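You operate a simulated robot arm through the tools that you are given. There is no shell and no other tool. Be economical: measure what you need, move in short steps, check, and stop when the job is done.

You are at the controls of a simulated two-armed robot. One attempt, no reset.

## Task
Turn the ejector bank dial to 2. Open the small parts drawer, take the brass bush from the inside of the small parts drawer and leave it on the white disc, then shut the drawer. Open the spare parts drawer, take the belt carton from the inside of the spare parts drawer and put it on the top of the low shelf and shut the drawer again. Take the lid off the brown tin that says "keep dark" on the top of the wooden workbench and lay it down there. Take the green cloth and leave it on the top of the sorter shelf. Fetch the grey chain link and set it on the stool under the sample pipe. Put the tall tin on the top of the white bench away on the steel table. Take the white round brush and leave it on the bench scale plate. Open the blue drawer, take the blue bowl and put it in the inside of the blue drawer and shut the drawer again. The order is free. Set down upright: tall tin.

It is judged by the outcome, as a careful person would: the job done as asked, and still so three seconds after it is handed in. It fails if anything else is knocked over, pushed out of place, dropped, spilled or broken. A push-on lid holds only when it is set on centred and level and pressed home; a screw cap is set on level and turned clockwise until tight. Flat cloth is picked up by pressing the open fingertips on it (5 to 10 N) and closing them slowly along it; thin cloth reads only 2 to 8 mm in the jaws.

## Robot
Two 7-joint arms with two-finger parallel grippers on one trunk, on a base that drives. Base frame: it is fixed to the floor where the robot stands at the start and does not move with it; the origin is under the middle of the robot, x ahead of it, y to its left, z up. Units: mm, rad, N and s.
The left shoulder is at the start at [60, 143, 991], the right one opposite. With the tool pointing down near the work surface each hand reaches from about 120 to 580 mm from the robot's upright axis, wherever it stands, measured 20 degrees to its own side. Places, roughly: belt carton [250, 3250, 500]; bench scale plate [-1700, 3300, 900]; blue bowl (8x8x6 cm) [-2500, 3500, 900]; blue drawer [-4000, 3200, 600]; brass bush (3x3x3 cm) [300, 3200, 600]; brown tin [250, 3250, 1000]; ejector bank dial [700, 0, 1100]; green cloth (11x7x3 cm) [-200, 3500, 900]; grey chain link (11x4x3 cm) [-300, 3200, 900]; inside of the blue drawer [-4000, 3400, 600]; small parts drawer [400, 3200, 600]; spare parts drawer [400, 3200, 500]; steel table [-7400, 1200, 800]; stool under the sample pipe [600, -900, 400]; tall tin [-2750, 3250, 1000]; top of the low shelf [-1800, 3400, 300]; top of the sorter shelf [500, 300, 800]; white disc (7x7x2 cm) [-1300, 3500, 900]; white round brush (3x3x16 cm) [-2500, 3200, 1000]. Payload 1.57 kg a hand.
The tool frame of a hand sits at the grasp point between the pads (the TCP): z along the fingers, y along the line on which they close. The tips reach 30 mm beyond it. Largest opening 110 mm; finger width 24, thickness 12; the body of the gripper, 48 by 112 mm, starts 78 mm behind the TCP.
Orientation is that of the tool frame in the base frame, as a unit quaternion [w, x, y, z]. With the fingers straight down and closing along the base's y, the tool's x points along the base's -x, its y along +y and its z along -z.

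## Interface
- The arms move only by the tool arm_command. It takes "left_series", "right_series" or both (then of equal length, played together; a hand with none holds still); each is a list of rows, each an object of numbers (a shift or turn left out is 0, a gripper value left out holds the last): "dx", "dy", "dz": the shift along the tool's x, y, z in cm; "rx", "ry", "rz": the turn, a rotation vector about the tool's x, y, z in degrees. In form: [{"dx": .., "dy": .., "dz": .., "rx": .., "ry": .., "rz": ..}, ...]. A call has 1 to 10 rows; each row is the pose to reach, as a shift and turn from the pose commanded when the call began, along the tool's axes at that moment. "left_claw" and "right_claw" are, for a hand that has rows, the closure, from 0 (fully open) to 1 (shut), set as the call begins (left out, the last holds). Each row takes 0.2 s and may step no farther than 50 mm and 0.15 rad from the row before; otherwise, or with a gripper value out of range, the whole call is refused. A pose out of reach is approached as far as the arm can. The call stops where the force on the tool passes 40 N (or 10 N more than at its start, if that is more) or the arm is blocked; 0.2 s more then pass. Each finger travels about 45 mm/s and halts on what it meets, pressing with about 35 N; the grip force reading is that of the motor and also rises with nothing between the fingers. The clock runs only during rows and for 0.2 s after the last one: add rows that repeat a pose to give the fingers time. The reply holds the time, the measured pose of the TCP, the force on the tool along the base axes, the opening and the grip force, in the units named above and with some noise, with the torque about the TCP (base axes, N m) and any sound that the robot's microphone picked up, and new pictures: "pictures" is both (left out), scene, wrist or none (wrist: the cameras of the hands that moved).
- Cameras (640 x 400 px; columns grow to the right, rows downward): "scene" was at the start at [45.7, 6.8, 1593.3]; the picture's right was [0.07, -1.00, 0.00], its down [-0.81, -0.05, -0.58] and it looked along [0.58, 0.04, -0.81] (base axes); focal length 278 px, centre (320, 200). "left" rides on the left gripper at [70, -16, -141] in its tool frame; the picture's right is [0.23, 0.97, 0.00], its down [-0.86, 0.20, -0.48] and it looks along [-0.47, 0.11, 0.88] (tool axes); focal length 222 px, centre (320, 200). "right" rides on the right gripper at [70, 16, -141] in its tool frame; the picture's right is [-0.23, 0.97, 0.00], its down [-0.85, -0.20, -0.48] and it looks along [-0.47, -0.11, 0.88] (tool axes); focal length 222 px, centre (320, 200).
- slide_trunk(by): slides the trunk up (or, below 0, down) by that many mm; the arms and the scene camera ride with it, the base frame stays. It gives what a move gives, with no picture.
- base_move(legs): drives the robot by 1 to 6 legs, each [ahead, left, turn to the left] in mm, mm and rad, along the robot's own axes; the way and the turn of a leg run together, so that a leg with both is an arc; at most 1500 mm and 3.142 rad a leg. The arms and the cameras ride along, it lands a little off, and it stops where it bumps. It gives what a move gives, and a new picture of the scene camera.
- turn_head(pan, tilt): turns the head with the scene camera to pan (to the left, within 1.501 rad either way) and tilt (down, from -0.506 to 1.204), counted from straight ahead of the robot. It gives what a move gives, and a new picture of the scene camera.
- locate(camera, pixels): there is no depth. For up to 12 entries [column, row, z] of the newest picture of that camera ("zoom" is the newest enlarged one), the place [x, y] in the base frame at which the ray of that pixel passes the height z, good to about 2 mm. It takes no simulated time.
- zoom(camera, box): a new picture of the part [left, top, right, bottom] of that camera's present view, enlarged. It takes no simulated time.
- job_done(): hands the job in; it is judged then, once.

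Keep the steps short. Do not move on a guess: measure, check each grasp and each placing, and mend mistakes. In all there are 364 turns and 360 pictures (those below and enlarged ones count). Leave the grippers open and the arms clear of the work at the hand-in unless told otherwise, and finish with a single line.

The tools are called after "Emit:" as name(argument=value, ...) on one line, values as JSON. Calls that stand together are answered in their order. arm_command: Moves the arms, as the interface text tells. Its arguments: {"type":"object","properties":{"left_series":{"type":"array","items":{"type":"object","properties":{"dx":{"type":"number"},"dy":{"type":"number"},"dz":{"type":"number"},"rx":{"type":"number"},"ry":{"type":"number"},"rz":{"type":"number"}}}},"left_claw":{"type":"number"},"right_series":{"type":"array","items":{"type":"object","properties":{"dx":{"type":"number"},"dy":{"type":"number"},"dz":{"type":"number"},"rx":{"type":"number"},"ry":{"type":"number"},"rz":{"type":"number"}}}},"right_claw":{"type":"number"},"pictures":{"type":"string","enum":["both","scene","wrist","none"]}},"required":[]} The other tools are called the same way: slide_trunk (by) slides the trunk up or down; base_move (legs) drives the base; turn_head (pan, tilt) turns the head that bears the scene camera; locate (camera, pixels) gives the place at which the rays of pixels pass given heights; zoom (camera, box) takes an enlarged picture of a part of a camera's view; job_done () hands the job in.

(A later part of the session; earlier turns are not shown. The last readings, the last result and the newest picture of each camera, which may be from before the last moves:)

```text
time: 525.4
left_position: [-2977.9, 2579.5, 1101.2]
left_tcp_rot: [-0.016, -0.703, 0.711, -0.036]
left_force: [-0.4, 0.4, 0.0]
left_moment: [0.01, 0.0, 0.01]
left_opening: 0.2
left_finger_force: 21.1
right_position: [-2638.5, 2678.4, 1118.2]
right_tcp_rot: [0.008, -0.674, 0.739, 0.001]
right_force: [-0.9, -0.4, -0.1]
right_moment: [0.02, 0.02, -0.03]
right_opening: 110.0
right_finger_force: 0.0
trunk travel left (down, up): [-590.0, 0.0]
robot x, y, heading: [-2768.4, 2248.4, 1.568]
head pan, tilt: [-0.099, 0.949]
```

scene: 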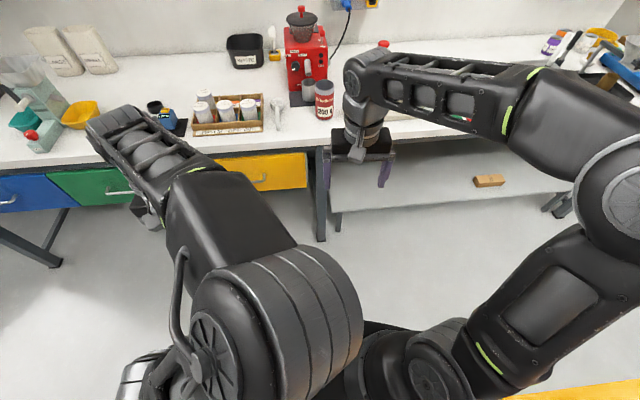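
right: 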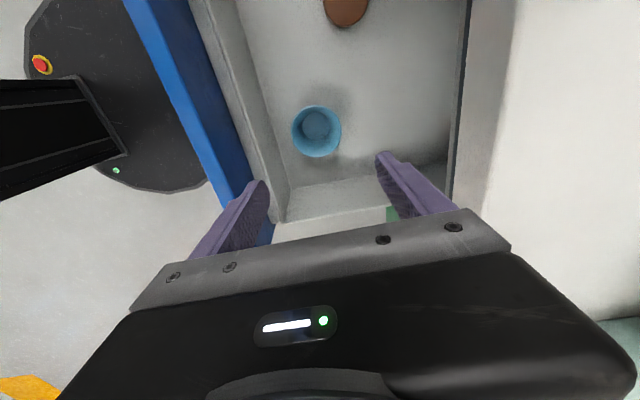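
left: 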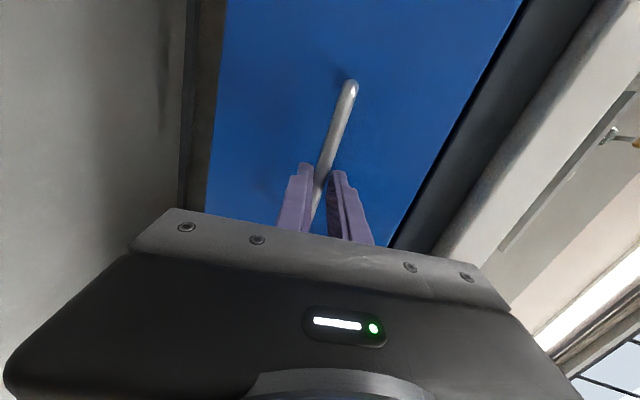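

I drive 430 mm ahead toward the tin.

Emit:
base_move(legs=[[430, 0, 0]])

Emit:
arm_command(right_series=[{"rz": -3, "dx": -1}, {"rz": -6, "dx": -2}, {"rz": -6, "dx": -2}], pictures="wrist")

Emit:
zoom(camera="scene", box=[280, 120, 440, 220])

```text
time: 527.9
left_position: [-2979.2, 3000.1, 1100.0]
left_tcp_rot: [-0.016, -0.705, 0.708, -0.037]
left_force: [0.2, -0.1, -0.1]
left_moment: [0.0, 0.01, -0.04]
left_opening: 0.0
left_finger_force: 21.4
right_position: [-2639.1, 3100.0, 1117.5]
right_tcp_rot: [0.007, -0.676, 0.737, 0.0]
right_force: [0.0, -0.7, -0.3]
right_moment: [-0.01, 0.01, -0.01]
right_opening: 109.8
right_finger_force: 0.1
trunk travel left (down, up): [-590.0, 0.0]
robot x, y, heading: [-2766.6, 2665.1, 1.567]
head pan, tilt: [-0.099, 0.949]
```

scene: 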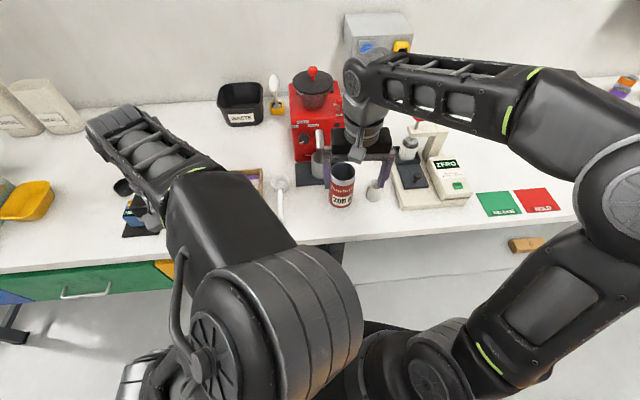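

```text
time: 528.7
left_position: [-2978.6, 2997.5, 1102.0]
left_tcp_rot: [-0.016, -0.704, 0.709, -0.036]
left_force: [0.4, -0.3, -0.5]
left_moment: [0.01, 0.0, -0.02]
left_opening: 0.1
left_finger_force: 21.9
right_position: [-2637.4, 3118.9, 1117.9]
right_tcp_rot: [-0.007, 0.714, -0.7, 0.0]
right_force: [0.9, 0.1, -0.8]
right_moment: [-0.01, 0.01, -0.02]
right_opening: 110.0
right_finger_force: 0.0
trunk travel left (down, up): [-590.0, 0.0]
robot x, y, heading: [-2766.4, 2666.1, 1.574]
head pan, tilt: [-0.099, 0.949]
```

right: 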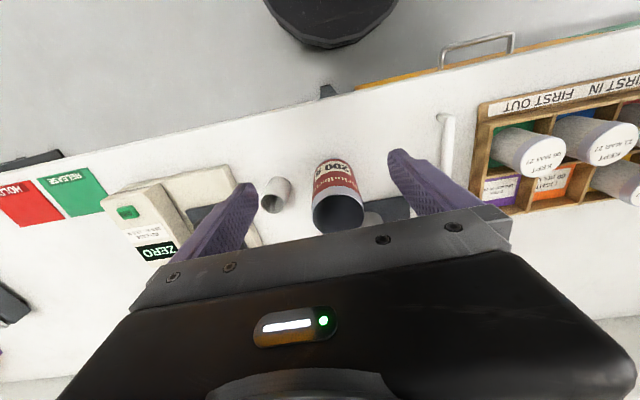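

```text
4.00 times, centred on (360, 170) of scene
```

zoom: 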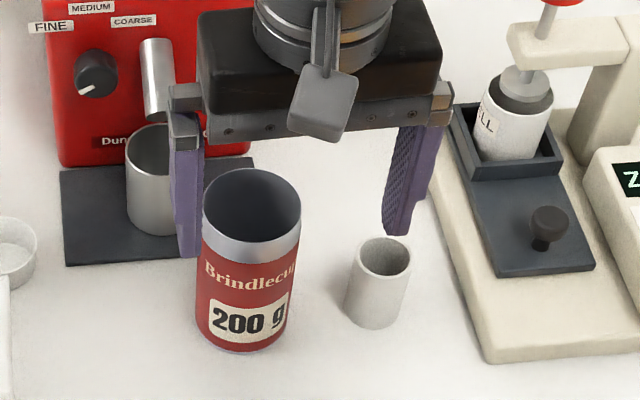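

Emit:
locate(camera="right", pixels=[[338, 213, 995], [338, 213, 980], [312, 210, 990], [364, 205, 990]])

Emit:
locate(camera="zoom", pixels=[[251, 205, 995], [251, 205, 980], [203, 205, 990], [300, 205, 990], [245, 350, 878], [133, 175, 960], [175, 215, 900]])

```text
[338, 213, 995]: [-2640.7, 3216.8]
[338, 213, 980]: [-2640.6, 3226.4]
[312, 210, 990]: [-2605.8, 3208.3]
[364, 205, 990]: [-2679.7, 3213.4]
```

```text
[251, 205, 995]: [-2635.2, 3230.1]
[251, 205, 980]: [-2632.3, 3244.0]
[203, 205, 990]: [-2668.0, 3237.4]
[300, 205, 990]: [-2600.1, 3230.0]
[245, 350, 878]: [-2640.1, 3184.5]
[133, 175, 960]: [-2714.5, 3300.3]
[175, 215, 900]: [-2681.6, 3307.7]
```

Tin centre (-2638, 3221), rim ≈995, about 72 mm wide. I go over it and descend.

Emit:
arm_command(right_series=[{"dx": -4}, {"dx": -7, "dz": 1}, {"dx": -10.2, "dz": 3}, {"dx": -10.2, "dz": 5}, {"dx": -10.2, "dz": 5}], right_claw=0.06, pictures="wrist")

```text
time: 529.9
left_position: [-2978.2, 2998.3, 1100.7]
left_tcp_rot: [-0.017, -0.704, 0.709, -0.035]
left_force: [0.1, -0.1, -0.6]
left_moment: [-0.01, -0.02, -0.01]
left_opening: 0.2
left_finger_force: 21.2
right_position: [-2637.0, 3221.5, 1070.0]
right_tcp_rot: [-0.007, 0.714, -0.7, -0.001]
right_force: [-0.1, -0.7, -0.5]
right_moment: [-0.01, 0.02, -0.02]
right_opening: 103.1
right_finger_force: 0.1
trunk travel left (down, up): [-590.0, 0.0]
robot x, y, heading: [-2766.7, 2663.9, 1.569]
head pan, tilt: [-0.099, 0.949]
```

right: 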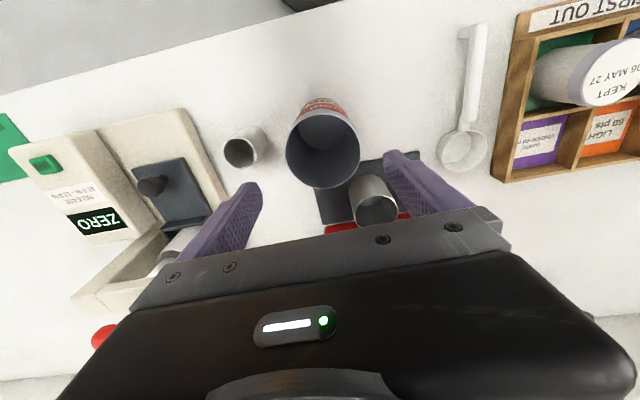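

Emit:
locate(camera="right", pixels=[[323, 150, 995], [323, 150, 985], [287, 150, 995], [360, 148, 995], [374, 210, 960]])

```text
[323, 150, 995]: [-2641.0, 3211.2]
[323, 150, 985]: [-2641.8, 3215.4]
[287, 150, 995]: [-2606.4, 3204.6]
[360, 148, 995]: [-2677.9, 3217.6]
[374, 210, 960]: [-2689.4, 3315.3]
```

Emit:
arm_command(right_series=[{"dx": 0.6, "dy": 0.4, "dz": 3}, {"dx": 0.6, "dy": 0.4, "dz": 6}, {"dx": 0.6, "dy": 0.4, "dz": 9}, {"dx": 0.6, "dy": 0.4, "dz": 12.2}, {"dx": 0.6, "dy": 0.4, "dz": 12.2}], pictures="none")

Emit:
arm_command(right_series=[{}, {}, {}, {}, {}], right_claw=0.5, pictures="wrist")

```text
time: 531.1
left_position: [-2978.5, 2998.2, 1101.6]
left_tcp_rot: [-0.016, -0.704, 0.709, -0.035]
left_force: [0.4, 0.4, 0.2]
left_moment: [-0.01, 0.0, 0.03]
left_opening: 0.1
left_finger_force: 21.6
right_position: [-2640.8, 3214.9, 946.8]
right_tcp_rot: [-0.008, 0.715, -0.699, 0.0]
right_force: [-0.4, -0.2, -0.2]
right_moment: [0.03, 0.0, 0.02]
right_opening: 103.2
right_finger_force: 0.0
trunk travel left (down, up): [-590.0, 0.0]
robot x, y, heading: [-2763.2, 2666.7, 1.57]
head pan, tilt: [-0.099, 0.949]
```

```text
time: 532.3
left_position: [-2978.3, 2999.0, 1100.6]
left_tcp_rot: [-0.016, -0.704, 0.709, -0.037]
left_force: [-0.7, -0.1, 0.1]
left_moment: [0.0, 0.02, 0.0]
left_opening: 0.1
left_finger_force: 20.9
right_position: [-2641.8, 3215.7, 947.2]
right_tcp_rot: [-0.007, 0.714, -0.7, 0.0]
right_force: [-0.5, 0.1, 0.0]
right_moment: [-0.03, 0.05, -0.01]
right_opening: 70.6
right_finger_force: 20.4
trunk travel left (down, up): [-590.0, 0.0]
robot x, y, heading: [-2766.1, 2661.4, 1.566]
head pan, tilt: [-0.099, 0.949]
```

right: 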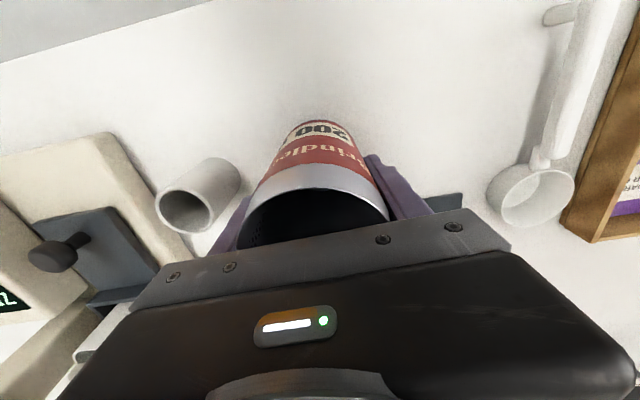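

Gripped at 70.6 mm; I tighten and lift.

Emit:
arm_command(right_series=[{}, {}, {}, {"dz": -1}, {"dz": -4}, {"dz": -8}, {"dz": -12}, {"dz": -14}], right_claw=0.7, pictures="wrist")

```text
time: 534.1
left_position: [-2979.0, 2999.5, 1100.4]
left_tcp_rot: [-0.017, -0.704, 0.709, -0.036]
left_force: [0.9, 0.3, -0.5]
left_moment: [-0.01, 0.01, 0.01]
left_opening: 0.0
left_finger_force: 22.0
right_position: [-2643.7, 3215.8, 1087.5]
right_tcp_rot: [-0.007, 0.714, -0.7, 0.0]
right_force: [0.1, -1.1, -1.1]
right_moment: [-0.02, -0.01, 0.0]
right_opening: 70.4
right_finger_force: 19.6
trunk travel left (down, up): [-590.0, 0.0]
robot x, y, heading: [-2770.2, 2663.8, 1.57]
head pan, tilt: [-0.099, 0.949]
```

right: 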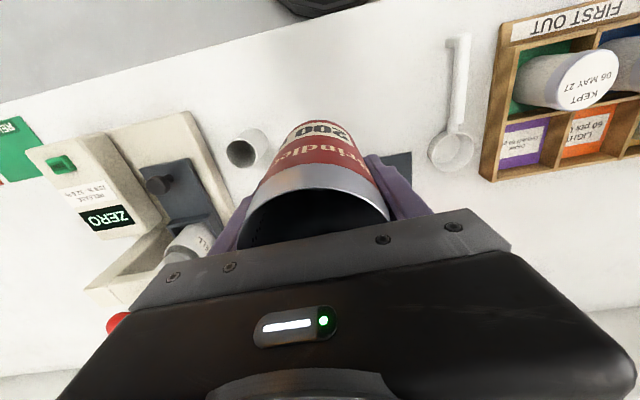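

The tin is held and lifted. I back out, turn toward the far steel table (heading -x) and drive.

Emit:
base_move(legs=[[-550, 0, 0], [0, 0, 1.571], [1500, 0, 0], [1400, 0, 0]])

Emit:
turn_head(pan=0.1, tilt=0.4)

```text
time: 554.7
left_position: [-5987.8, 1931.8, 1100.1]
left_tcp_rot: [-0.014, 0.999, -0.009, 0.038]
left_force: [-0.2, 0.3, -0.4]
left_moment: [-0.04, -0.04, -0.01]
left_opening: 0.2
left_finger_force: 21.4
right_position: [-6200.2, 2268.9, 1087.9]
right_tcp_rot: [-0.006, 1.0, 0.003, -0.005]
right_force: [0.5, 0.2, -0.8]
right_moment: [-0.03, -0.01, -0.02]
right_opening: 70.5
right_finger_force: 19.8
trunk travel left (down, up): [-590.0, 0.0]
robot x, y, heading: [-5649.8, 2139.2, 3.124]
head pan, tilt: [-0.099, 0.949]
```

scene: 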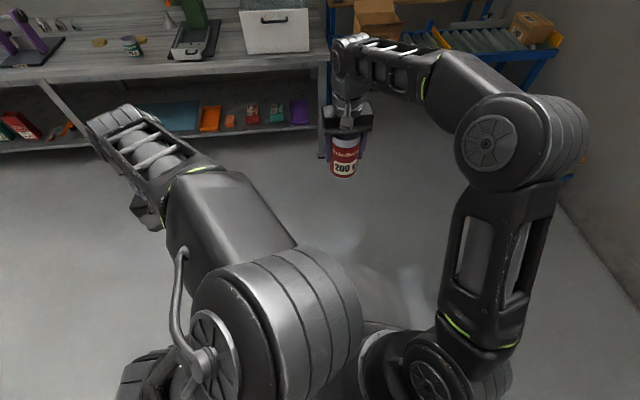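

```text
time: 555.7
left_position: [-5986.9, 1932.3, 1100.1]
left_tcp_rot: [-0.014, 0.999, -0.01, 0.037]
left_force: [0.0, 1.0, -0.7]
left_moment: [-0.02, 0.02, 0.01]
left_opening: 0.0
left_finger_force: 21.2
right_position: [-6199.3, 2268.5, 1087.7]
right_tcp_rot: [-0.006, 1.0, 0.003, -0.005]
right_force: [0.2, 0.2, -1.3]
right_moment: [0.01, 0.02, -0.02]
right_opening: 70.4
right_finger_force: 20.7
trunk travel left (down, up): [-590.0, 0.0]
robot x, y, heading: [-5647.5, 2141.5, 3.128]
head pan, tilt: [0.099, 0.4]
```

scene: 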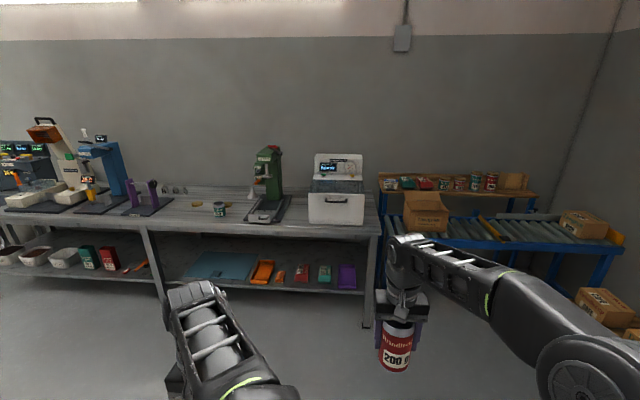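

The steel table is ahead. I locate its edge and free spots.

Emit:
zoom(camera="scene", box=[110, 140, 390, 300])

Emit:
locate(camera="scene", pixels=[[185, 226, 850], [185, 226, 800], [185, 193, 850], [218, 215, 850], [245, 212, 850], [250, 286, 300], [366, 326, 0], [160, 212, 850], [185, 212, 850]])

```text
2.29 times, centred on (250, 220) of scene
```

zoom: 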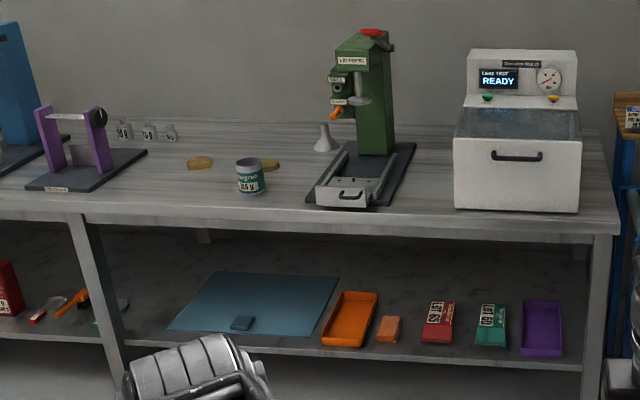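

```text
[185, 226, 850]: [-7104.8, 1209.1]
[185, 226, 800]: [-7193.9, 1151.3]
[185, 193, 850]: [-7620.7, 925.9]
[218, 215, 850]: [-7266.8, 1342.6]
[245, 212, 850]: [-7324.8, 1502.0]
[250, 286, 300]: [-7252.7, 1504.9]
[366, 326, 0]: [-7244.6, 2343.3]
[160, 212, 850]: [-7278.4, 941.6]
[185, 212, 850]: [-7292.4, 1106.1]
```

A free place is at about (-7250, 1190), between the purple stand and the small green tin. I shift left and approach.

Emit:
base_move(legs=[[0, 1070, 0.015], [750, 0, 0]])

Emit:
turn_head(pan=-0.1, tilt=0.7)

```text
time: 557.1
left_position: [-5987.7, 1879.3, 1102.5]
left_tcp_rot: [-0.01, 0.999, -0.01, 0.037]
left_force: [-0.3, 0.1, -0.3]
left_moment: [0.04, -0.01, 0.03]
left_opening: 0.0
left_finger_force: 21.3
right_position: [-6198.1, 2214.4, 1086.8]
right_tcp_rot: [-0.002, 1.0, 0.003, -0.005]
right_force: [-0.2, -1.1, -1.2]
right_moment: [0.03, 0.01, 0.01]
right_opening: 70.5
right_finger_force: 19.8
trunk travel left (down, up): [-590.0, 0.0]
robot x, y, heading: [-5654.0, 2080.7, 3.122]
head pan, tilt: [0.099, 0.4]
stopped in leg 1: the robot was blocked; the commanded pose is now the measured one
```

scene: 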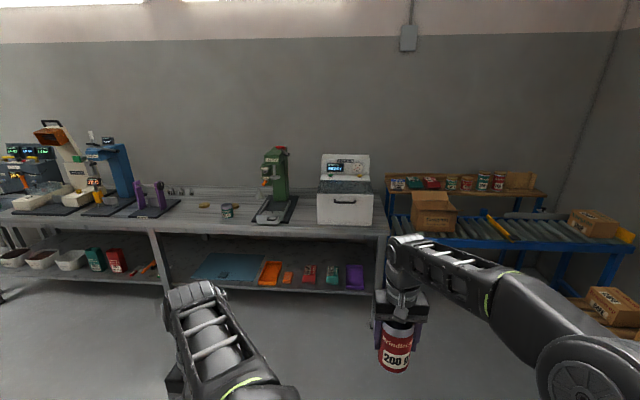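

```text
time: 557.9
left_position: [-5988.8, 1878.7, 1102.5]
left_tcp_rot: [-0.009, 0.999, -0.01, 0.038]
left_force: [0.1, 0.0, 0.5]
left_moment: [0.0, 0.03, -0.02]
left_opening: 0.0
left_finger_force: 21.0
right_position: [-6199.5, 2215.3, 1085.7]
right_tcp_rot: [0.0, 1.0, 0.004, -0.005]
right_force: [0.4, 1.7, -0.8]
right_moment: [-0.02, 0.0, 0.01]
right_opening: 70.5
right_finger_force: 19.6
trunk travel left (down, up): [-590.0, 0.0]
robot x, y, heading: [-5652.1, 2076.9, 3.126]
head pan, tilt: [-0.099, 0.7]
```

scene: 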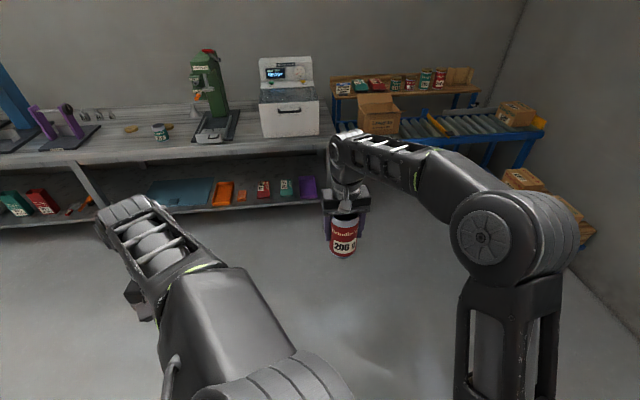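

The robot was blocked by something on its left. I look there.

Emit:
turn_head(pan=1.3, tilt=0.9)

```text
time: 559.4
left_position: [-5988.1, 1878.5, 1102.3]
left_tcp_rot: [-0.009, 0.999, -0.01, 0.037]
left_force: [0.0, 0.0, 0.4]
left_moment: [0.03, -0.02, 0.01]
left_opening: 0.0
left_finger_force: 21.1
right_position: [-6200.5, 2215.2, 1086.0]
right_tcp_rot: [-0.001, 1.0, 0.003, -0.005]
right_force: [0.0, -0.3, -0.6]
right_moment: [0.01, 0.02, -0.02]
right_opening: 70.5
right_finger_force: 20.5
trunk travel left (down, up): [-590.0, 0.0]
robot x, y, heading: [-5652.0, 2078.1, 3.125]
head pan, tilt: [1.3, 0.901]
```

scene: 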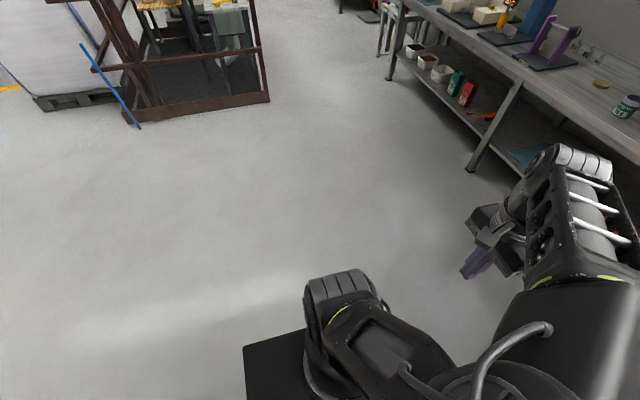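

The floor to the left looks clear; I'll drive a bit ahead first, then left in smaller legs.

Emit:
base_move(legs=[[350, 0, 0], [0, 500, 0]])

```text
time: 562.7
left_position: [-6328.8, 1750.5, 1099.7]
left_tcp_rot: [-0.016, 0.999, -0.001, 0.038]
left_force: [-0.6, -0.1, 0.5]
left_moment: [-0.01, 0.02, 0.03]
left_opening: 0.0
left_finger_force: 21.0
right_position: [-6545.6, 2083.4, 1088.3]
right_tcp_rot: [-0.005, 1.0, 0.013, -0.004]
right_force: [-0.5, 0.4, -1.1]
right_moment: [0.04, 0.0, 0.01]
right_opening: 70.6
right_finger_force: 19.9
trunk travel left (down, up): [-590.0, 0.0]
robot x, y, heading: [-5991.6, 1962.6, 3.139]
head pan, tilt: [1.3, 0.901]
stopped in leg 2: the robot was blocked; the commanded pose is now the measured one
```

scene: 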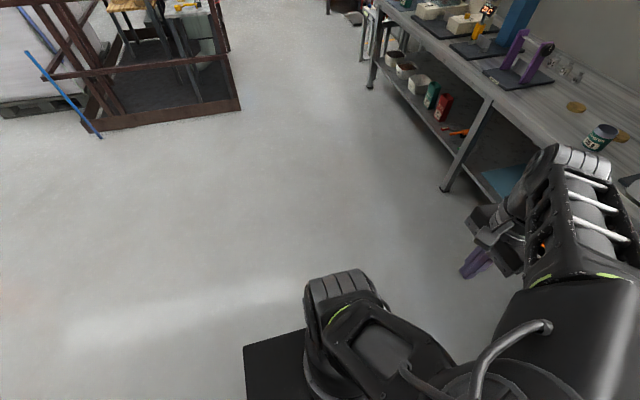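

Sideways driving gets blocked; I'll turn, drive straight, and turn back instead.

Emit:
base_move(legs=[[0, 0, 1.571], [900, 0, 0], [0, 0, -1.571]])

Emit:
turn_head(pan=0, tilt=0.7)

```text
time: 564.7
left_position: [-6203.7, 1618.5, 1097.4]
left_tcp_rot: [-0.025, 0.973, 0.227, 0.036]
left_force: [0.1, -0.4, -0.2]
left_moment: [0.04, 0.01, 0.0]
left_opening: 0.0
left_finger_force: 21.6
right_position: [-6547.3, 1820.1, 1084.7]
right_tcp_rot: [-0.006, 0.971, 0.24, -0.004]
right_force: [0.0, -0.3, -0.9]
right_moment: [-0.01, -0.02, -0.01]
right_opening: 70.4
right_finger_force: 20.1
trunk travel left (down, up): [-590.0, 0.0]
robot x, y, heading: [-5995.6, 1960.4, -2.68]
head pan, tilt: [1.3, 0.901]
stopped in leg 1: the robot was blocked; the commanded pose is now the measured one
```

scene: 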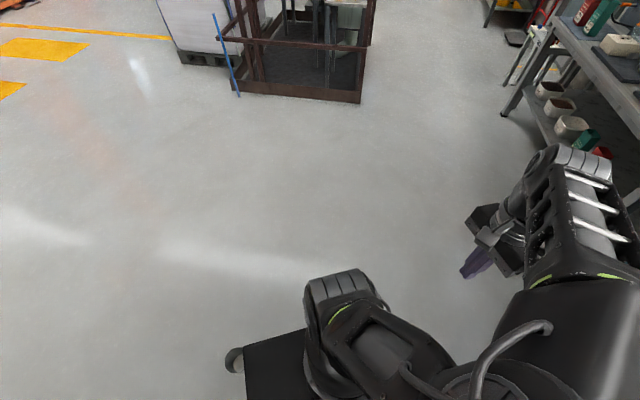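

```text
time: 566.2
left_position: [-6204.5, 1615.8, 1096.7]
left_tcp_rot: [-0.025, 0.973, 0.228, 0.036]
left_force: [0.3, 0.0, -0.3]
left_moment: [-0.04, 0.02, 0.01]
left_opening: 0.0
left_finger_force: 21.4
right_position: [-6546.5, 1819.5, 1084.0]
right_tcp_rot: [-0.006, 0.971, 0.24, -0.003]
right_force: [-0.7, 0.3, -1.5]
right_moment: [-0.01, 0.02, 0.01]
right_opening: 70.3
right_finger_force: 20.3
trunk travel left (down, up): [-590.0, 0.0]
robot x, y, heading: [-5997.4, 1966.6, -2.68]
head pan, tilt: [0.0, 0.7]
```

scene: 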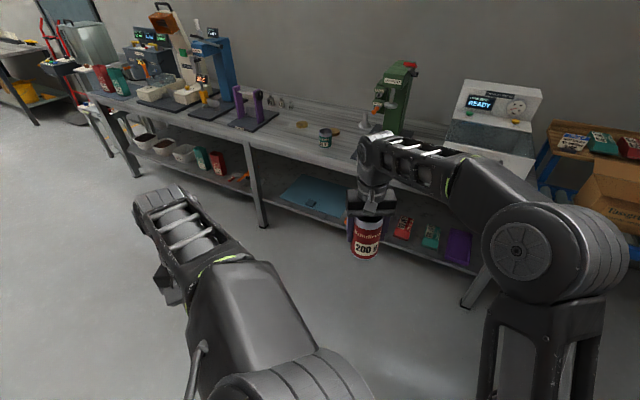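

Emit:
turn_head(pan=-1.45, tilt=1.0)

```text
time: 567.7
left_position: [-6203.7, 1616.9, 1096.8]
left_tcp_rot: [-0.025, 0.973, 0.228, 0.036]
left_force: [0.6, 0.9, 0.2]
left_moment: [0.02, -0.01, 0.0]
left_opening: 0.2
left_finger_force: 21.4
right_position: [-6548.7, 1818.6, 1083.5]
right_tcp_rot: [-0.006, 0.97, 0.242, -0.002]
right_force: [-0.1, 0.8, -0.5]
right_moment: [0.02, 0.02, -0.03]
right_opening: 70.6
right_finger_force: 20.1
trunk travel left (down, up): [-590.0, 0.0]
robot x, y, heading: [-5993.3, 1963.7, -2.682]
head pan, tilt: [-1.45, 1.0]
```

scene: 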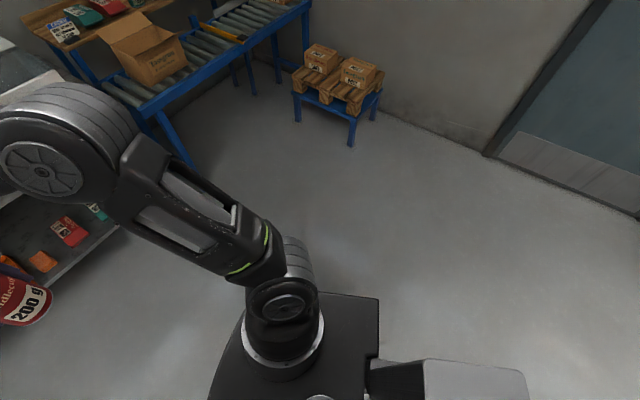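

No obstacle is visible. I'll try the rest of the turn in shorter legs.

Emit:
base_move(legs=[[0, 0, 0.5], [0, 0, 0.57]])

```text
time: 568.5
left_position: [-6203.8, 1616.6, 1098.9]
left_tcp_rot: [-0.024, 0.973, 0.228, 0.034]
left_force: [0.5, -0.2, -0.1]
left_moment: [-0.02, -0.03, -0.03]
left_opening: 0.0
left_finger_force: 21.3
right_position: [-6548.0, 1818.5, 1086.9]
right_tcp_rot: [-0.006, 0.97, 0.241, -0.004]
right_force: [-0.5, -0.2, -0.9]
right_moment: [0.01, -0.02, 0.01]
right_opening: 70.4
right_finger_force: 20.4
trunk travel left (down, up): [-590.0, 0.0]
robot x, y, heading: [-5997.6, 1963.4, -2.675]
head pan, tilt: [-1.45, 1.0]
stopped in leg 1: the robot was blocked; the commanded pose is now the measured one
```

scene: 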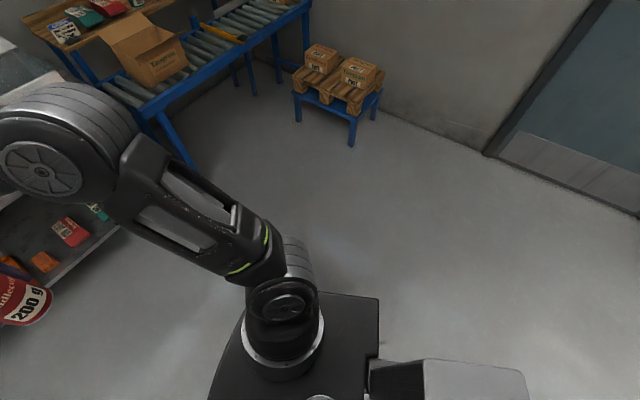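

Something may be hidden under the left arm. I look with the left wrist camera.

Emit:
zoom(camera="left", box=[0, 0, 640, 400])

Emit:
turn_head(pan=0.6, tilt=1.2)

```text
1.00 times, centred on (320, 200) of left
```

zoom: 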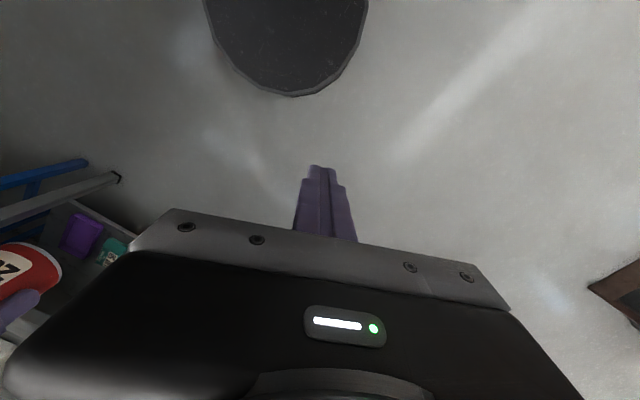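

```text
time: 570.4
left_position: [-6203.5, 1616.4, 1097.5]
left_tcp_rot: [-0.025, 0.972, 0.229, 0.036]
left_force: [-0.1, -0.8, 0.3]
left_moment: [0.01, -0.02, 0.0]
left_opening: 0.3
left_finger_force: 20.9
right_position: [-6548.2, 1815.8, 1086.3]
right_tcp_rot: [-0.005, 0.97, 0.242, -0.003]
right_force: [-0.6, 0.1, -1.2]
right_moment: [0.0, -0.01, -0.03]
right_opening: 70.4
right_finger_force: 20.4
trunk travel left (down, up): [-590.0, 0.0]
robot x, y, heading: [-5995.4, 1961.4, -2.675]
head pan, tilt: [0.6, 1.201]
```

scene: 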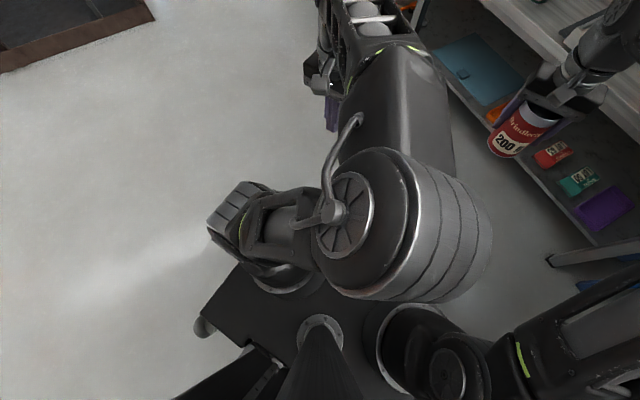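

Nothing visible blocks. I drive straight ahead along the present heading (toward the table and -y) and see.

Emit:
base_move(legs=[[450, 0, 0]])

```text
time: 573.1
left_position: [-6594.3, 1421.2, 1099.3]
left_tcp_rot: [-0.023, 0.972, 0.23, 0.033]
left_force: [-0.5, 0.7, -0.5]
left_moment: [0.01, 0.04, 0.02]
left_opening: 0.0
left_finger_force: 20.9
right_position: [-6938.1, 1621.1, 1088.0]
right_tcp_rot: [-0.003, 0.97, 0.242, -0.006]
right_force: [0.0, 0.0, -1.2]
right_moment: [0.01, -0.03, 0.01]
right_opening: 70.8
right_finger_force: 21.2
trunk travel left (down, up): [-590.0, 0.0]
robot x, y, heading: [-6393.6, 1763.5, -2.679]
head pan, tilt: [0.6, 1.201]
```

scene: 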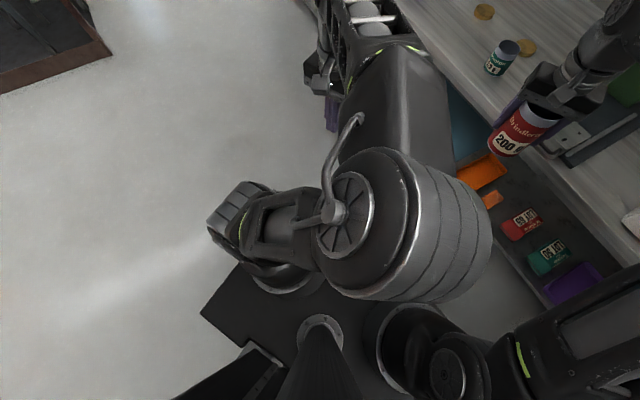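

Emit:
base_move(legs=[[0, 0, 0.6]])

```text
time: 575.1
left_position: [-6369.5, 1366.6, 1100.1]
left_tcp_rot: [-0.032, 0.862, 0.505, 0.024]
left_force: [-0.2, 1.0, -0.4]
left_moment: [0.0, 0.02, 0.02]
left_opening: 0.1
left_finger_force: 21.5
right_position: [-6765.4, 1340.3, 1088.2]
right_tcp_rot: [-0.001, 0.856, 0.516, -0.007]
right_force: [0.4, 0.0, -0.3]
right_moment: [0.01, 0.01, 0.0]
right_opening: 70.4
right_finger_force: 20.2
trunk travel left (down, up): [-590.0, 0.0]
robot x, y, heading: [-6392.2, 1763.2, -2.081]
head pan, tilt: [0.6, 1.201]
```

scene: 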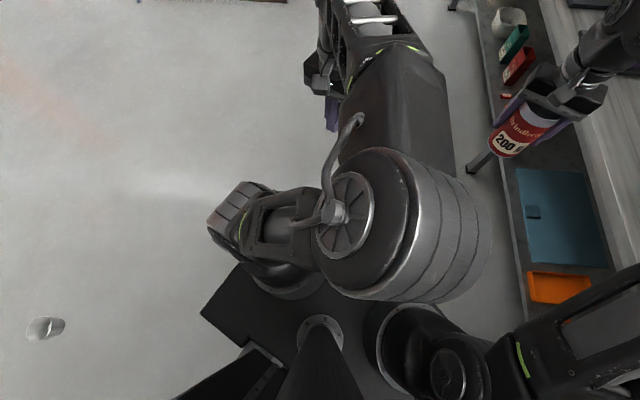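

A small metal cup lies on the floor at (45,328). I enlarge it and locate it.

Emit:
zoom(camera="scene", box=[0, 280, 130, 361])

Emit:
locate(camera="scene", pixels=[[45, 328, 30], [30, 328, 0], [62, 326, 0]])

```text
4.92 times, centred on (65, 320) of scene
```

zoom: 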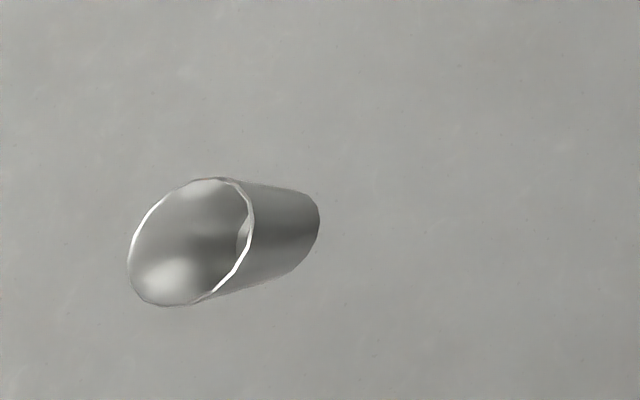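

```text
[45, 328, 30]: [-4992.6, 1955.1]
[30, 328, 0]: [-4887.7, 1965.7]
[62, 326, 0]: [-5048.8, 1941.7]
```

Unclear where that can came from; I'll finish the tin first. I move to (-6390, 1060) staying away from the table, then face it.

Emit:
base_move(legs=[[0, 0, 0.51], [700, 0, 0], [0, 0, -1.571]])

Emit:
turn_head(pan=-0.1, tilt=0.7)

```text
time: 584.3
left_position: [-6725.6, 862.2, 1099.5]
left_tcp_rot: [-0.014, 0.999, -0.012, 0.036]
left_force: [0.2, -0.5, 0.0]
left_moment: [0.01, -0.04, 0.02]
left_opening: 0.0
left_finger_force: 21.0
right_position: [-6937.5, 1200.0, 1087.9]
right_tcp_rot: [-0.005, 1.0, 0.002, -0.005]
right_force: [-0.5, -0.1, -0.7]
right_moment: [0.02, 0.0, 0.03]
right_opening: 70.4
right_finger_force: 20.2
trunk travel left (down, up): [-590.0, 0.0]
robot x, y, heading: [-6389.5, 1073.5, 3.12]
head pan, tilt: [0.6, 1.201]
```

scene: 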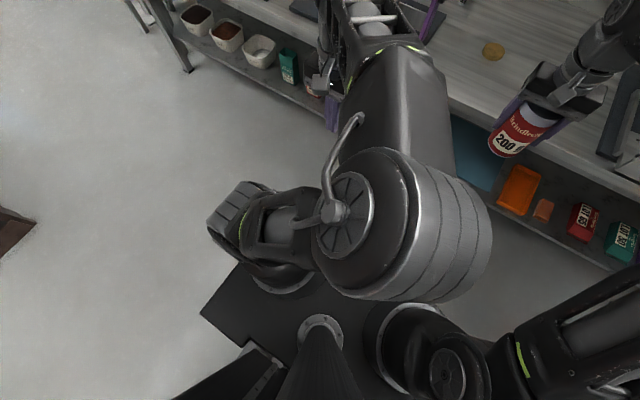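

```text
time: 585.4
left_position: [-6725.8, 863.3, 1100.0]
left_tcp_rot: [-0.015, 0.999, -0.012, 0.037]
left_force: [-0.6, 0.6, -0.4]
left_moment: [0.0, -0.02, 0.0]
left_opening: 0.1
left_finger_force: 21.9
right_position: [-6936.1, 1200.5, 1089.4]
right_tcp_rot: [-0.005, 1.0, 0.002, -0.005]
right_force: [0.1, -0.9, -1.1]
right_moment: [-0.01, 0.0, 0.01]
right_opening: 70.5
right_finger_force: 20.4
trunk travel left (down, up): [-590.0, 0.0]
robot x, y, heading: [-6390.0, 1070.2, 3.121]
head pan, tilt: [-0.099, 0.7]
```

scene: 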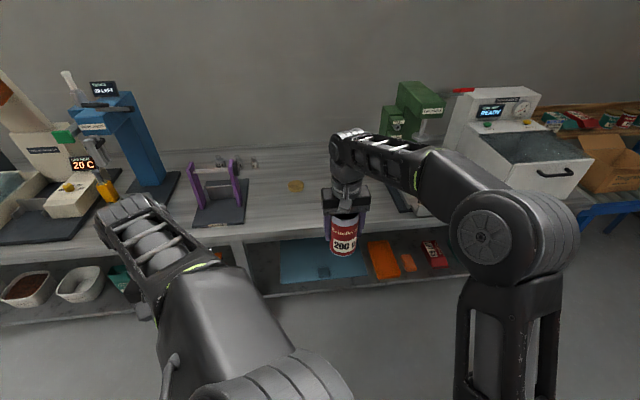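

Emit:
locate(camera="scene", pixels=[[280, 236, 850], [280, 236, 800], [285, 213, 850], [285, 213, 800], [250, 205, 850], [297, 192, 850], [280, 150, 850]])

```text
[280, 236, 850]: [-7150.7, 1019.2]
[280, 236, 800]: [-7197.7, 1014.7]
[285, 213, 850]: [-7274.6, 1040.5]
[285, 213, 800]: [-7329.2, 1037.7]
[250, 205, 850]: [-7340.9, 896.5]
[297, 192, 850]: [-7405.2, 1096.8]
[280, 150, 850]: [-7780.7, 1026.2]
```

I drive 300 mm ahead so the tin is over the table, then look with the wrist camera.

Emit:
base_move(legs=[[300, 0, 0]])

Emit:
zoom(camera="right", box=[0, 0, 640, 400])

```text
time: 587.4
left_position: [-7024.8, 871.9, 1100.4]
left_tcp_rot: [-0.015, 0.999, -0.015, 0.037]
left_force: [0.2, 0.4, -0.3]
left_moment: [-0.04, -0.04, -0.05]
left_opening: 0.0
left_finger_force: 21.8
right_position: [-7233.1, 1212.4, 1087.6]
right_tcp_rot: [-0.006, 1.0, -0.001, -0.005]
right_force: [-1.0, 0.4, -1.0]
right_moment: [0.02, -0.04, 0.01]
right_opening: 70.6
right_finger_force: 20.0
trunk travel left (down, up): [-590.0, 0.0]
robot x, y, heading: [-6682.9, 1075.0, 3.112]
head pan, tilt: [-0.099, 0.7]
```

scene: 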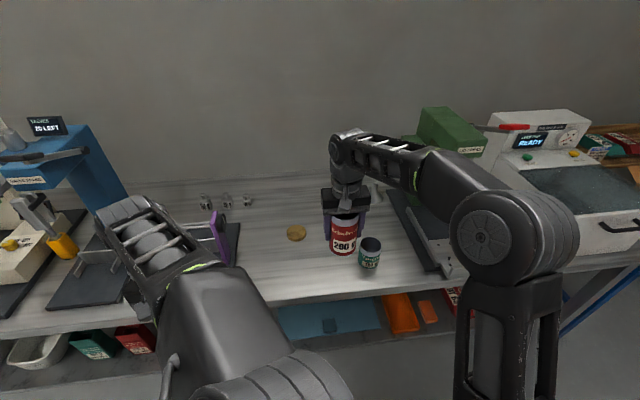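

```text
1.00 times, centred on (320, 200) of right
```

zoom: 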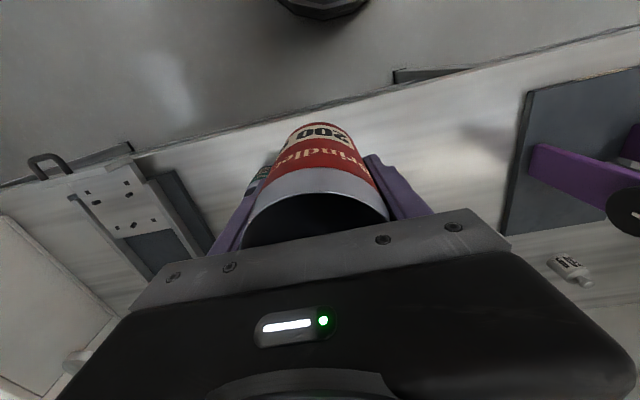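

Emit:
locate(camera="scene", pixels=[[369, 267, 880], [369, 267, 850], [358, 250, 900], [381, 250, 900], [235, 262, 850], [240, 225, 850], [330, 297, 850], [330, 297, 880], [297, 240, 860]])

Emit:
locate(camera="zoom", pixels=[[380, 97, 880], [380, 97, 850], [520, 160, 850], [520, 160, 880], [262, 175, 900]])

```text
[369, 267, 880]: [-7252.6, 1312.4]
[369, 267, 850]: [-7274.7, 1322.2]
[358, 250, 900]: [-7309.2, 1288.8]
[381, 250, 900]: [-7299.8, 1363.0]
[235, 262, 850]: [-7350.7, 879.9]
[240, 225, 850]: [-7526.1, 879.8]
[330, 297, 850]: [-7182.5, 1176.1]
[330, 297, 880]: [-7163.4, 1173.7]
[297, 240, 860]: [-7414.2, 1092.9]
```

```text
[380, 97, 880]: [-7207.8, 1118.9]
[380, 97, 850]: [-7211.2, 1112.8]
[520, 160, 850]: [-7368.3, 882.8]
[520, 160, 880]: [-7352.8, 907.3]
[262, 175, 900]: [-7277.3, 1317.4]
```

The table top is z≈798 and its edge x≈-7217, so I go 80 mm further and 60 mm left, then lower.

Emit:
base_move(legs=[[80, 0, 0]])

Emit:
arm_command(right_series=[{"dy": 3}, {"dy": 6.2}, {"dy": 6.2, "dz": 4}, {"dy": 6.2, "dz": 8}, {"dy": 6.2, "dz": 12}, {"dy": 6.2, "dz": 16}, {"dy": 6.2, "dz": 19}, {"dy": 6.2, "dz": 19}], pictures="wrist")

```text
time: 588.4
left_position: [-7104.4, 874.2, 1100.7]
left_tcp_rot: [-0.015, 0.999, -0.015, 0.038]
left_force: [-0.4, 0.3, 0.4]
left_moment: [0.01, -0.03, -0.01]
left_opening: 0.0
left_finger_force: 21.4
right_position: [-7310.9, 1213.7, 1087.6]
right_tcp_rot: [-0.005, 1.0, -0.002, -0.004]
right_force: [-1.0, 0.4, -1.1]
right_moment: [0.02, -0.06, 0.0]
right_opening: 70.5
right_finger_force: 19.5
trunk travel left (down, up): [-590.0, 0.0]
robot x, y, heading: [-6763.5, 1076.8, 3.117]
head pan, tilt: [-0.099, 0.7]
```

scene: 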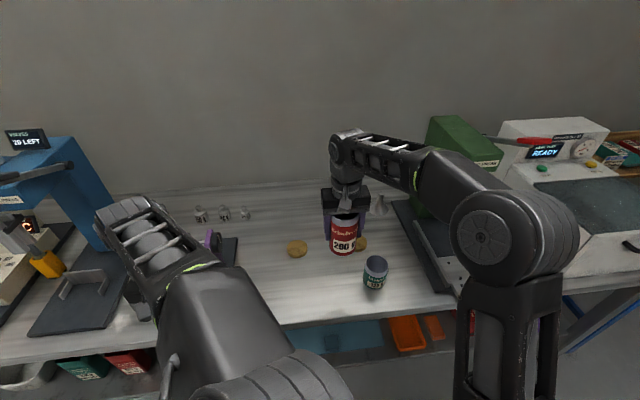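

```text
time: 590.2
left_position: [-7103.3, 875.3, 1100.5]
left_tcp_rot: [-0.015, 0.999, -0.015, 0.037]
left_force: [0.5, -0.2, -0.3]
left_moment: [0.01, 0.02, -0.03]
left_opening: 0.0
left_finger_force: 21.6
right_position: [-7312.7, 1153.1, 896.6]
right_tcp_rot: [-0.005, 1.0, -0.001, -0.005]
right_force: [0.2, 0.0, -0.8]
right_moment: [0.0, 0.02, -0.04]
right_opening: 70.6
right_finger_force: 20.1
trunk travel left (down, up): [-590.0, 0.0]
robot x, y, heading: [-6762.4, 1079.5, 3.117]
head pan, tilt: [-0.099, 0.7]
```

right: 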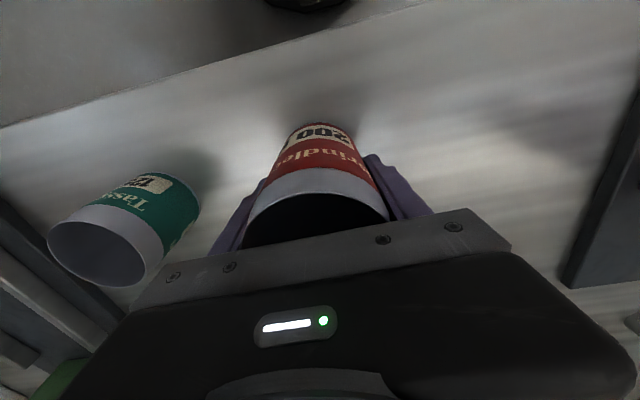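

A clear spot. I lower gently until contact.

Emit:
arm_command(right_series=[{"dz": 1}, {"dz": 2}, {"dz": 2.6}, {"dz": 3.2}, {"dz": 3.8}, {"dz": 4.4}, {"dz": 5}], pictures="none")

```text
time: 591.1
left_position: [-7102.5, 875.2, 1100.0]
left_tcp_rot: [-0.015, 0.999, -0.014, 0.037]
left_force: [-0.8, 0.1, 0.0]
left_moment: [0.02, -0.01, -0.04]
left_opening: 0.2
left_finger_force: 21.4
right_position: [-7315.6, 1153.0, 877.0]
right_tcp_rot: [-0.004, 1.0, -0.001, -0.009]
right_force: [6.3, 0.5, 18.4]
right_moment: [-0.05, -0.49, 0.08]
right_opening: 70.6
right_finger_force: 19.5
trunk travel left (down, up): [-590.0, 0.0]
robot x, y, heading: [-6763.9, 1081.1, 3.113]
head pan, tilt: [-0.099, 0.7]
stopped in row 4 (right hand): the force on the tool passed its limit (the readings are from after the stop); the commanded pose is now the measured one
```

Contact at z≈877. I ease up 1 mm, open a little, and rise straight.

Emit:
arm_command(right_series=[{"dz": -0.1}, {"dz": -0.1}, {"dz": -0.1}, {"dz": -0.1}, {"dz": -4}, {"dz": -8}, {"dz": -12}, {"dz": -16}, {"dz": -18}], right_claw=0.2, pictures="wrist")

```text
time: 593.1
left_position: [-7102.6, 875.0, 1101.0]
left_tcp_rot: [-0.015, 0.999, -0.015, 0.037]
left_force: [-0.5, -0.4, -0.6]
left_moment: [-0.01, 0.02, 0.01]
left_opening: 0.2
left_finger_force: 21.5
right_position: [-7312.0, 1149.2, 1055.4]
right_tcp_rot: [-0.004, 1.0, -0.002, -0.007]
right_force: [0.0, -0.2, -0.4]
right_moment: [-0.01, 0.01, 0.01]
right_opening: 88.1
right_finger_force: 0.1
trunk travel left (down, up): [-590.0, 0.0]
robot x, y, heading: [-6765.7, 1081.0, 3.115]
head pan, tilt: [-0.099, 0.7]
```

right: 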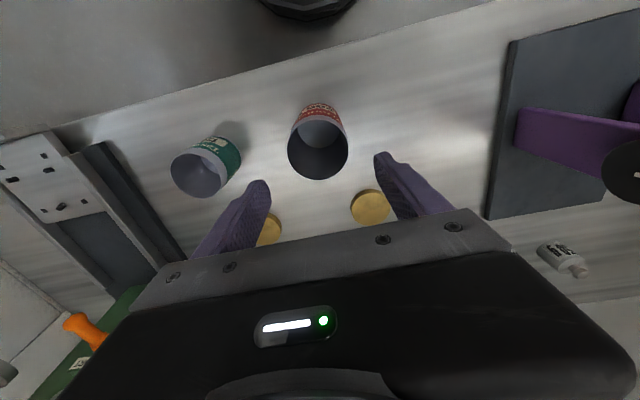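

The tin stands upright on the steel table. Before handing in I check that can on the floor: back off and turn round.

Emit:
base_move(legs=[[-600, 0, 0], [0, 0, -1.571], [0, 0, -1.2]])

Emit:
turn_head(pan=0, tilt=0.5)

```text
time: 603.4
left_position: [-5911.7, 1371.2, 1101.0]
left_tcp_rot: [-0.034, -0.157, 0.987, -0.021]
left_force: [-0.6, -0.3, -0.1]
left_moment: [0.03, -0.02, -0.01]
left_opening: 0.0
left_finger_force: 21.5
right_position: [-5621.3, 1182.3, 1055.1]
right_tcp_rot: [0.008, -0.169, 0.986, -0.003]
right_force: [-0.8, 0.1, -0.2]
right_moment: [0.0, 0.01, -0.01]
right_opening: 88.3
right_finger_force: 0.0
trunk travel left (down, up): [-590.0, 0.0]
robot x, y, heading: [-6156.6, 1062.3, 0.316]
head pan, tilt: [-0.099, 0.7]
```

scene: 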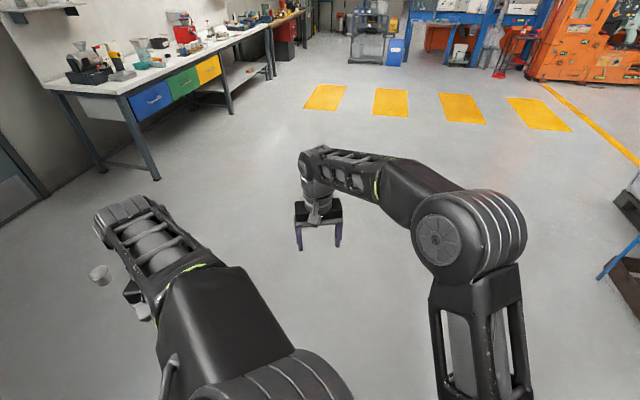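

```text
time: 604.1
left_position: [-5913.1, 1370.7, 1100.4]
left_tcp_rot: [-0.035, -0.157, 0.987, -0.021]
left_force: [-0.6, 0.1, 0.0]
left_moment: [-0.02, 0.03, -0.02]
left_opening: 0.0
left_finger_force: 21.3
right_position: [-5621.5, 1182.5, 1054.8]
right_tcp_rot: [0.008, -0.17, 0.985, -0.003]
right_force: [-0.3, 0.2, 0.4]
right_moment: [-0.01, 0.0, -0.02]
right_opening: 88.1
right_finger_force: 0.1
trunk travel left (down, up): [-590.0, 0.0]
robot x, y, heading: [-6158.8, 1063.5, 0.319]
head pan, tilt: [0.0, 0.499]
```

scene: 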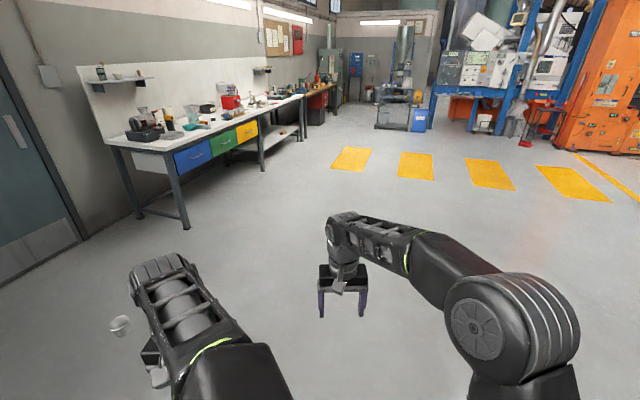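

Emit:
zoom(camera="scene", box=[80, 295, 160, 345])

Emit:
locate(camera="scene", pixels=[[123, 335, 0], [120, 325, 60], [120, 320, 85], [120, 325, 600]])

```text
8.00 times, centred on (120, 320) of scene
```

zoom: 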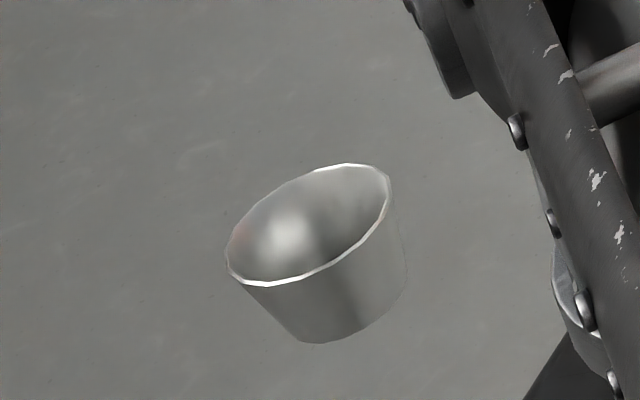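

```text
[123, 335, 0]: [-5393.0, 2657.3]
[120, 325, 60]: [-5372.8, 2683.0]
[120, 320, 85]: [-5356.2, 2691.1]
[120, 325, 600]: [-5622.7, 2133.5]
```

Triangulation puts that cup fixed in the air at (-5784, 1815, 862), so it isn't something on the floor I knocked. I check by zoom that the grinder's own cup and other items on the white bench are in place.

Emit:
zoom(camera="scene", box=[205, 78, 285, 128])

```text
8.00 times, centred on (245, 103) of scene
```

zoom: 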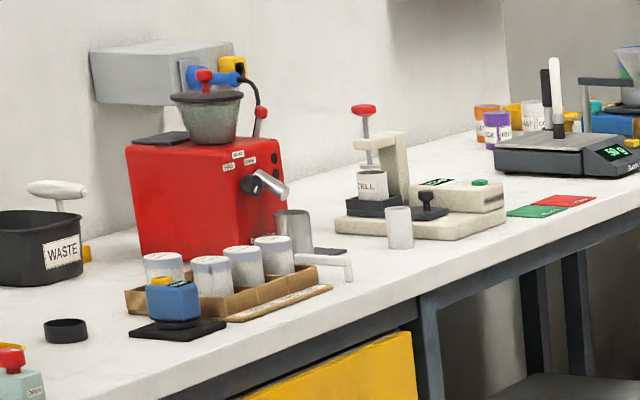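

The grinder's cup is there and the brush stands on the scale. One more check of the left part of that bench and its wall shelf.

Emit:
zoom(camera="scene", box=[70, 60, 230, 160])

```text
4.00 times, centred on (150, 110) of scene
```

zoom: 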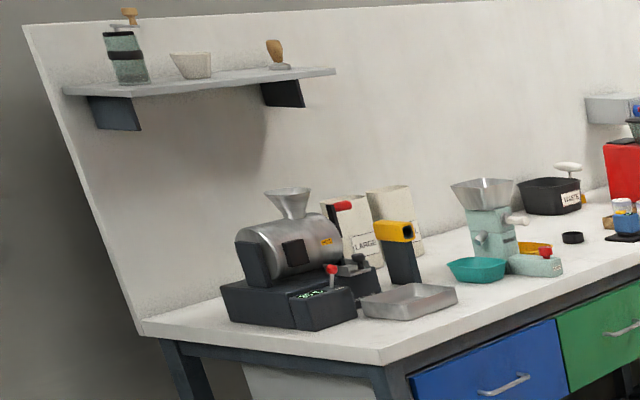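

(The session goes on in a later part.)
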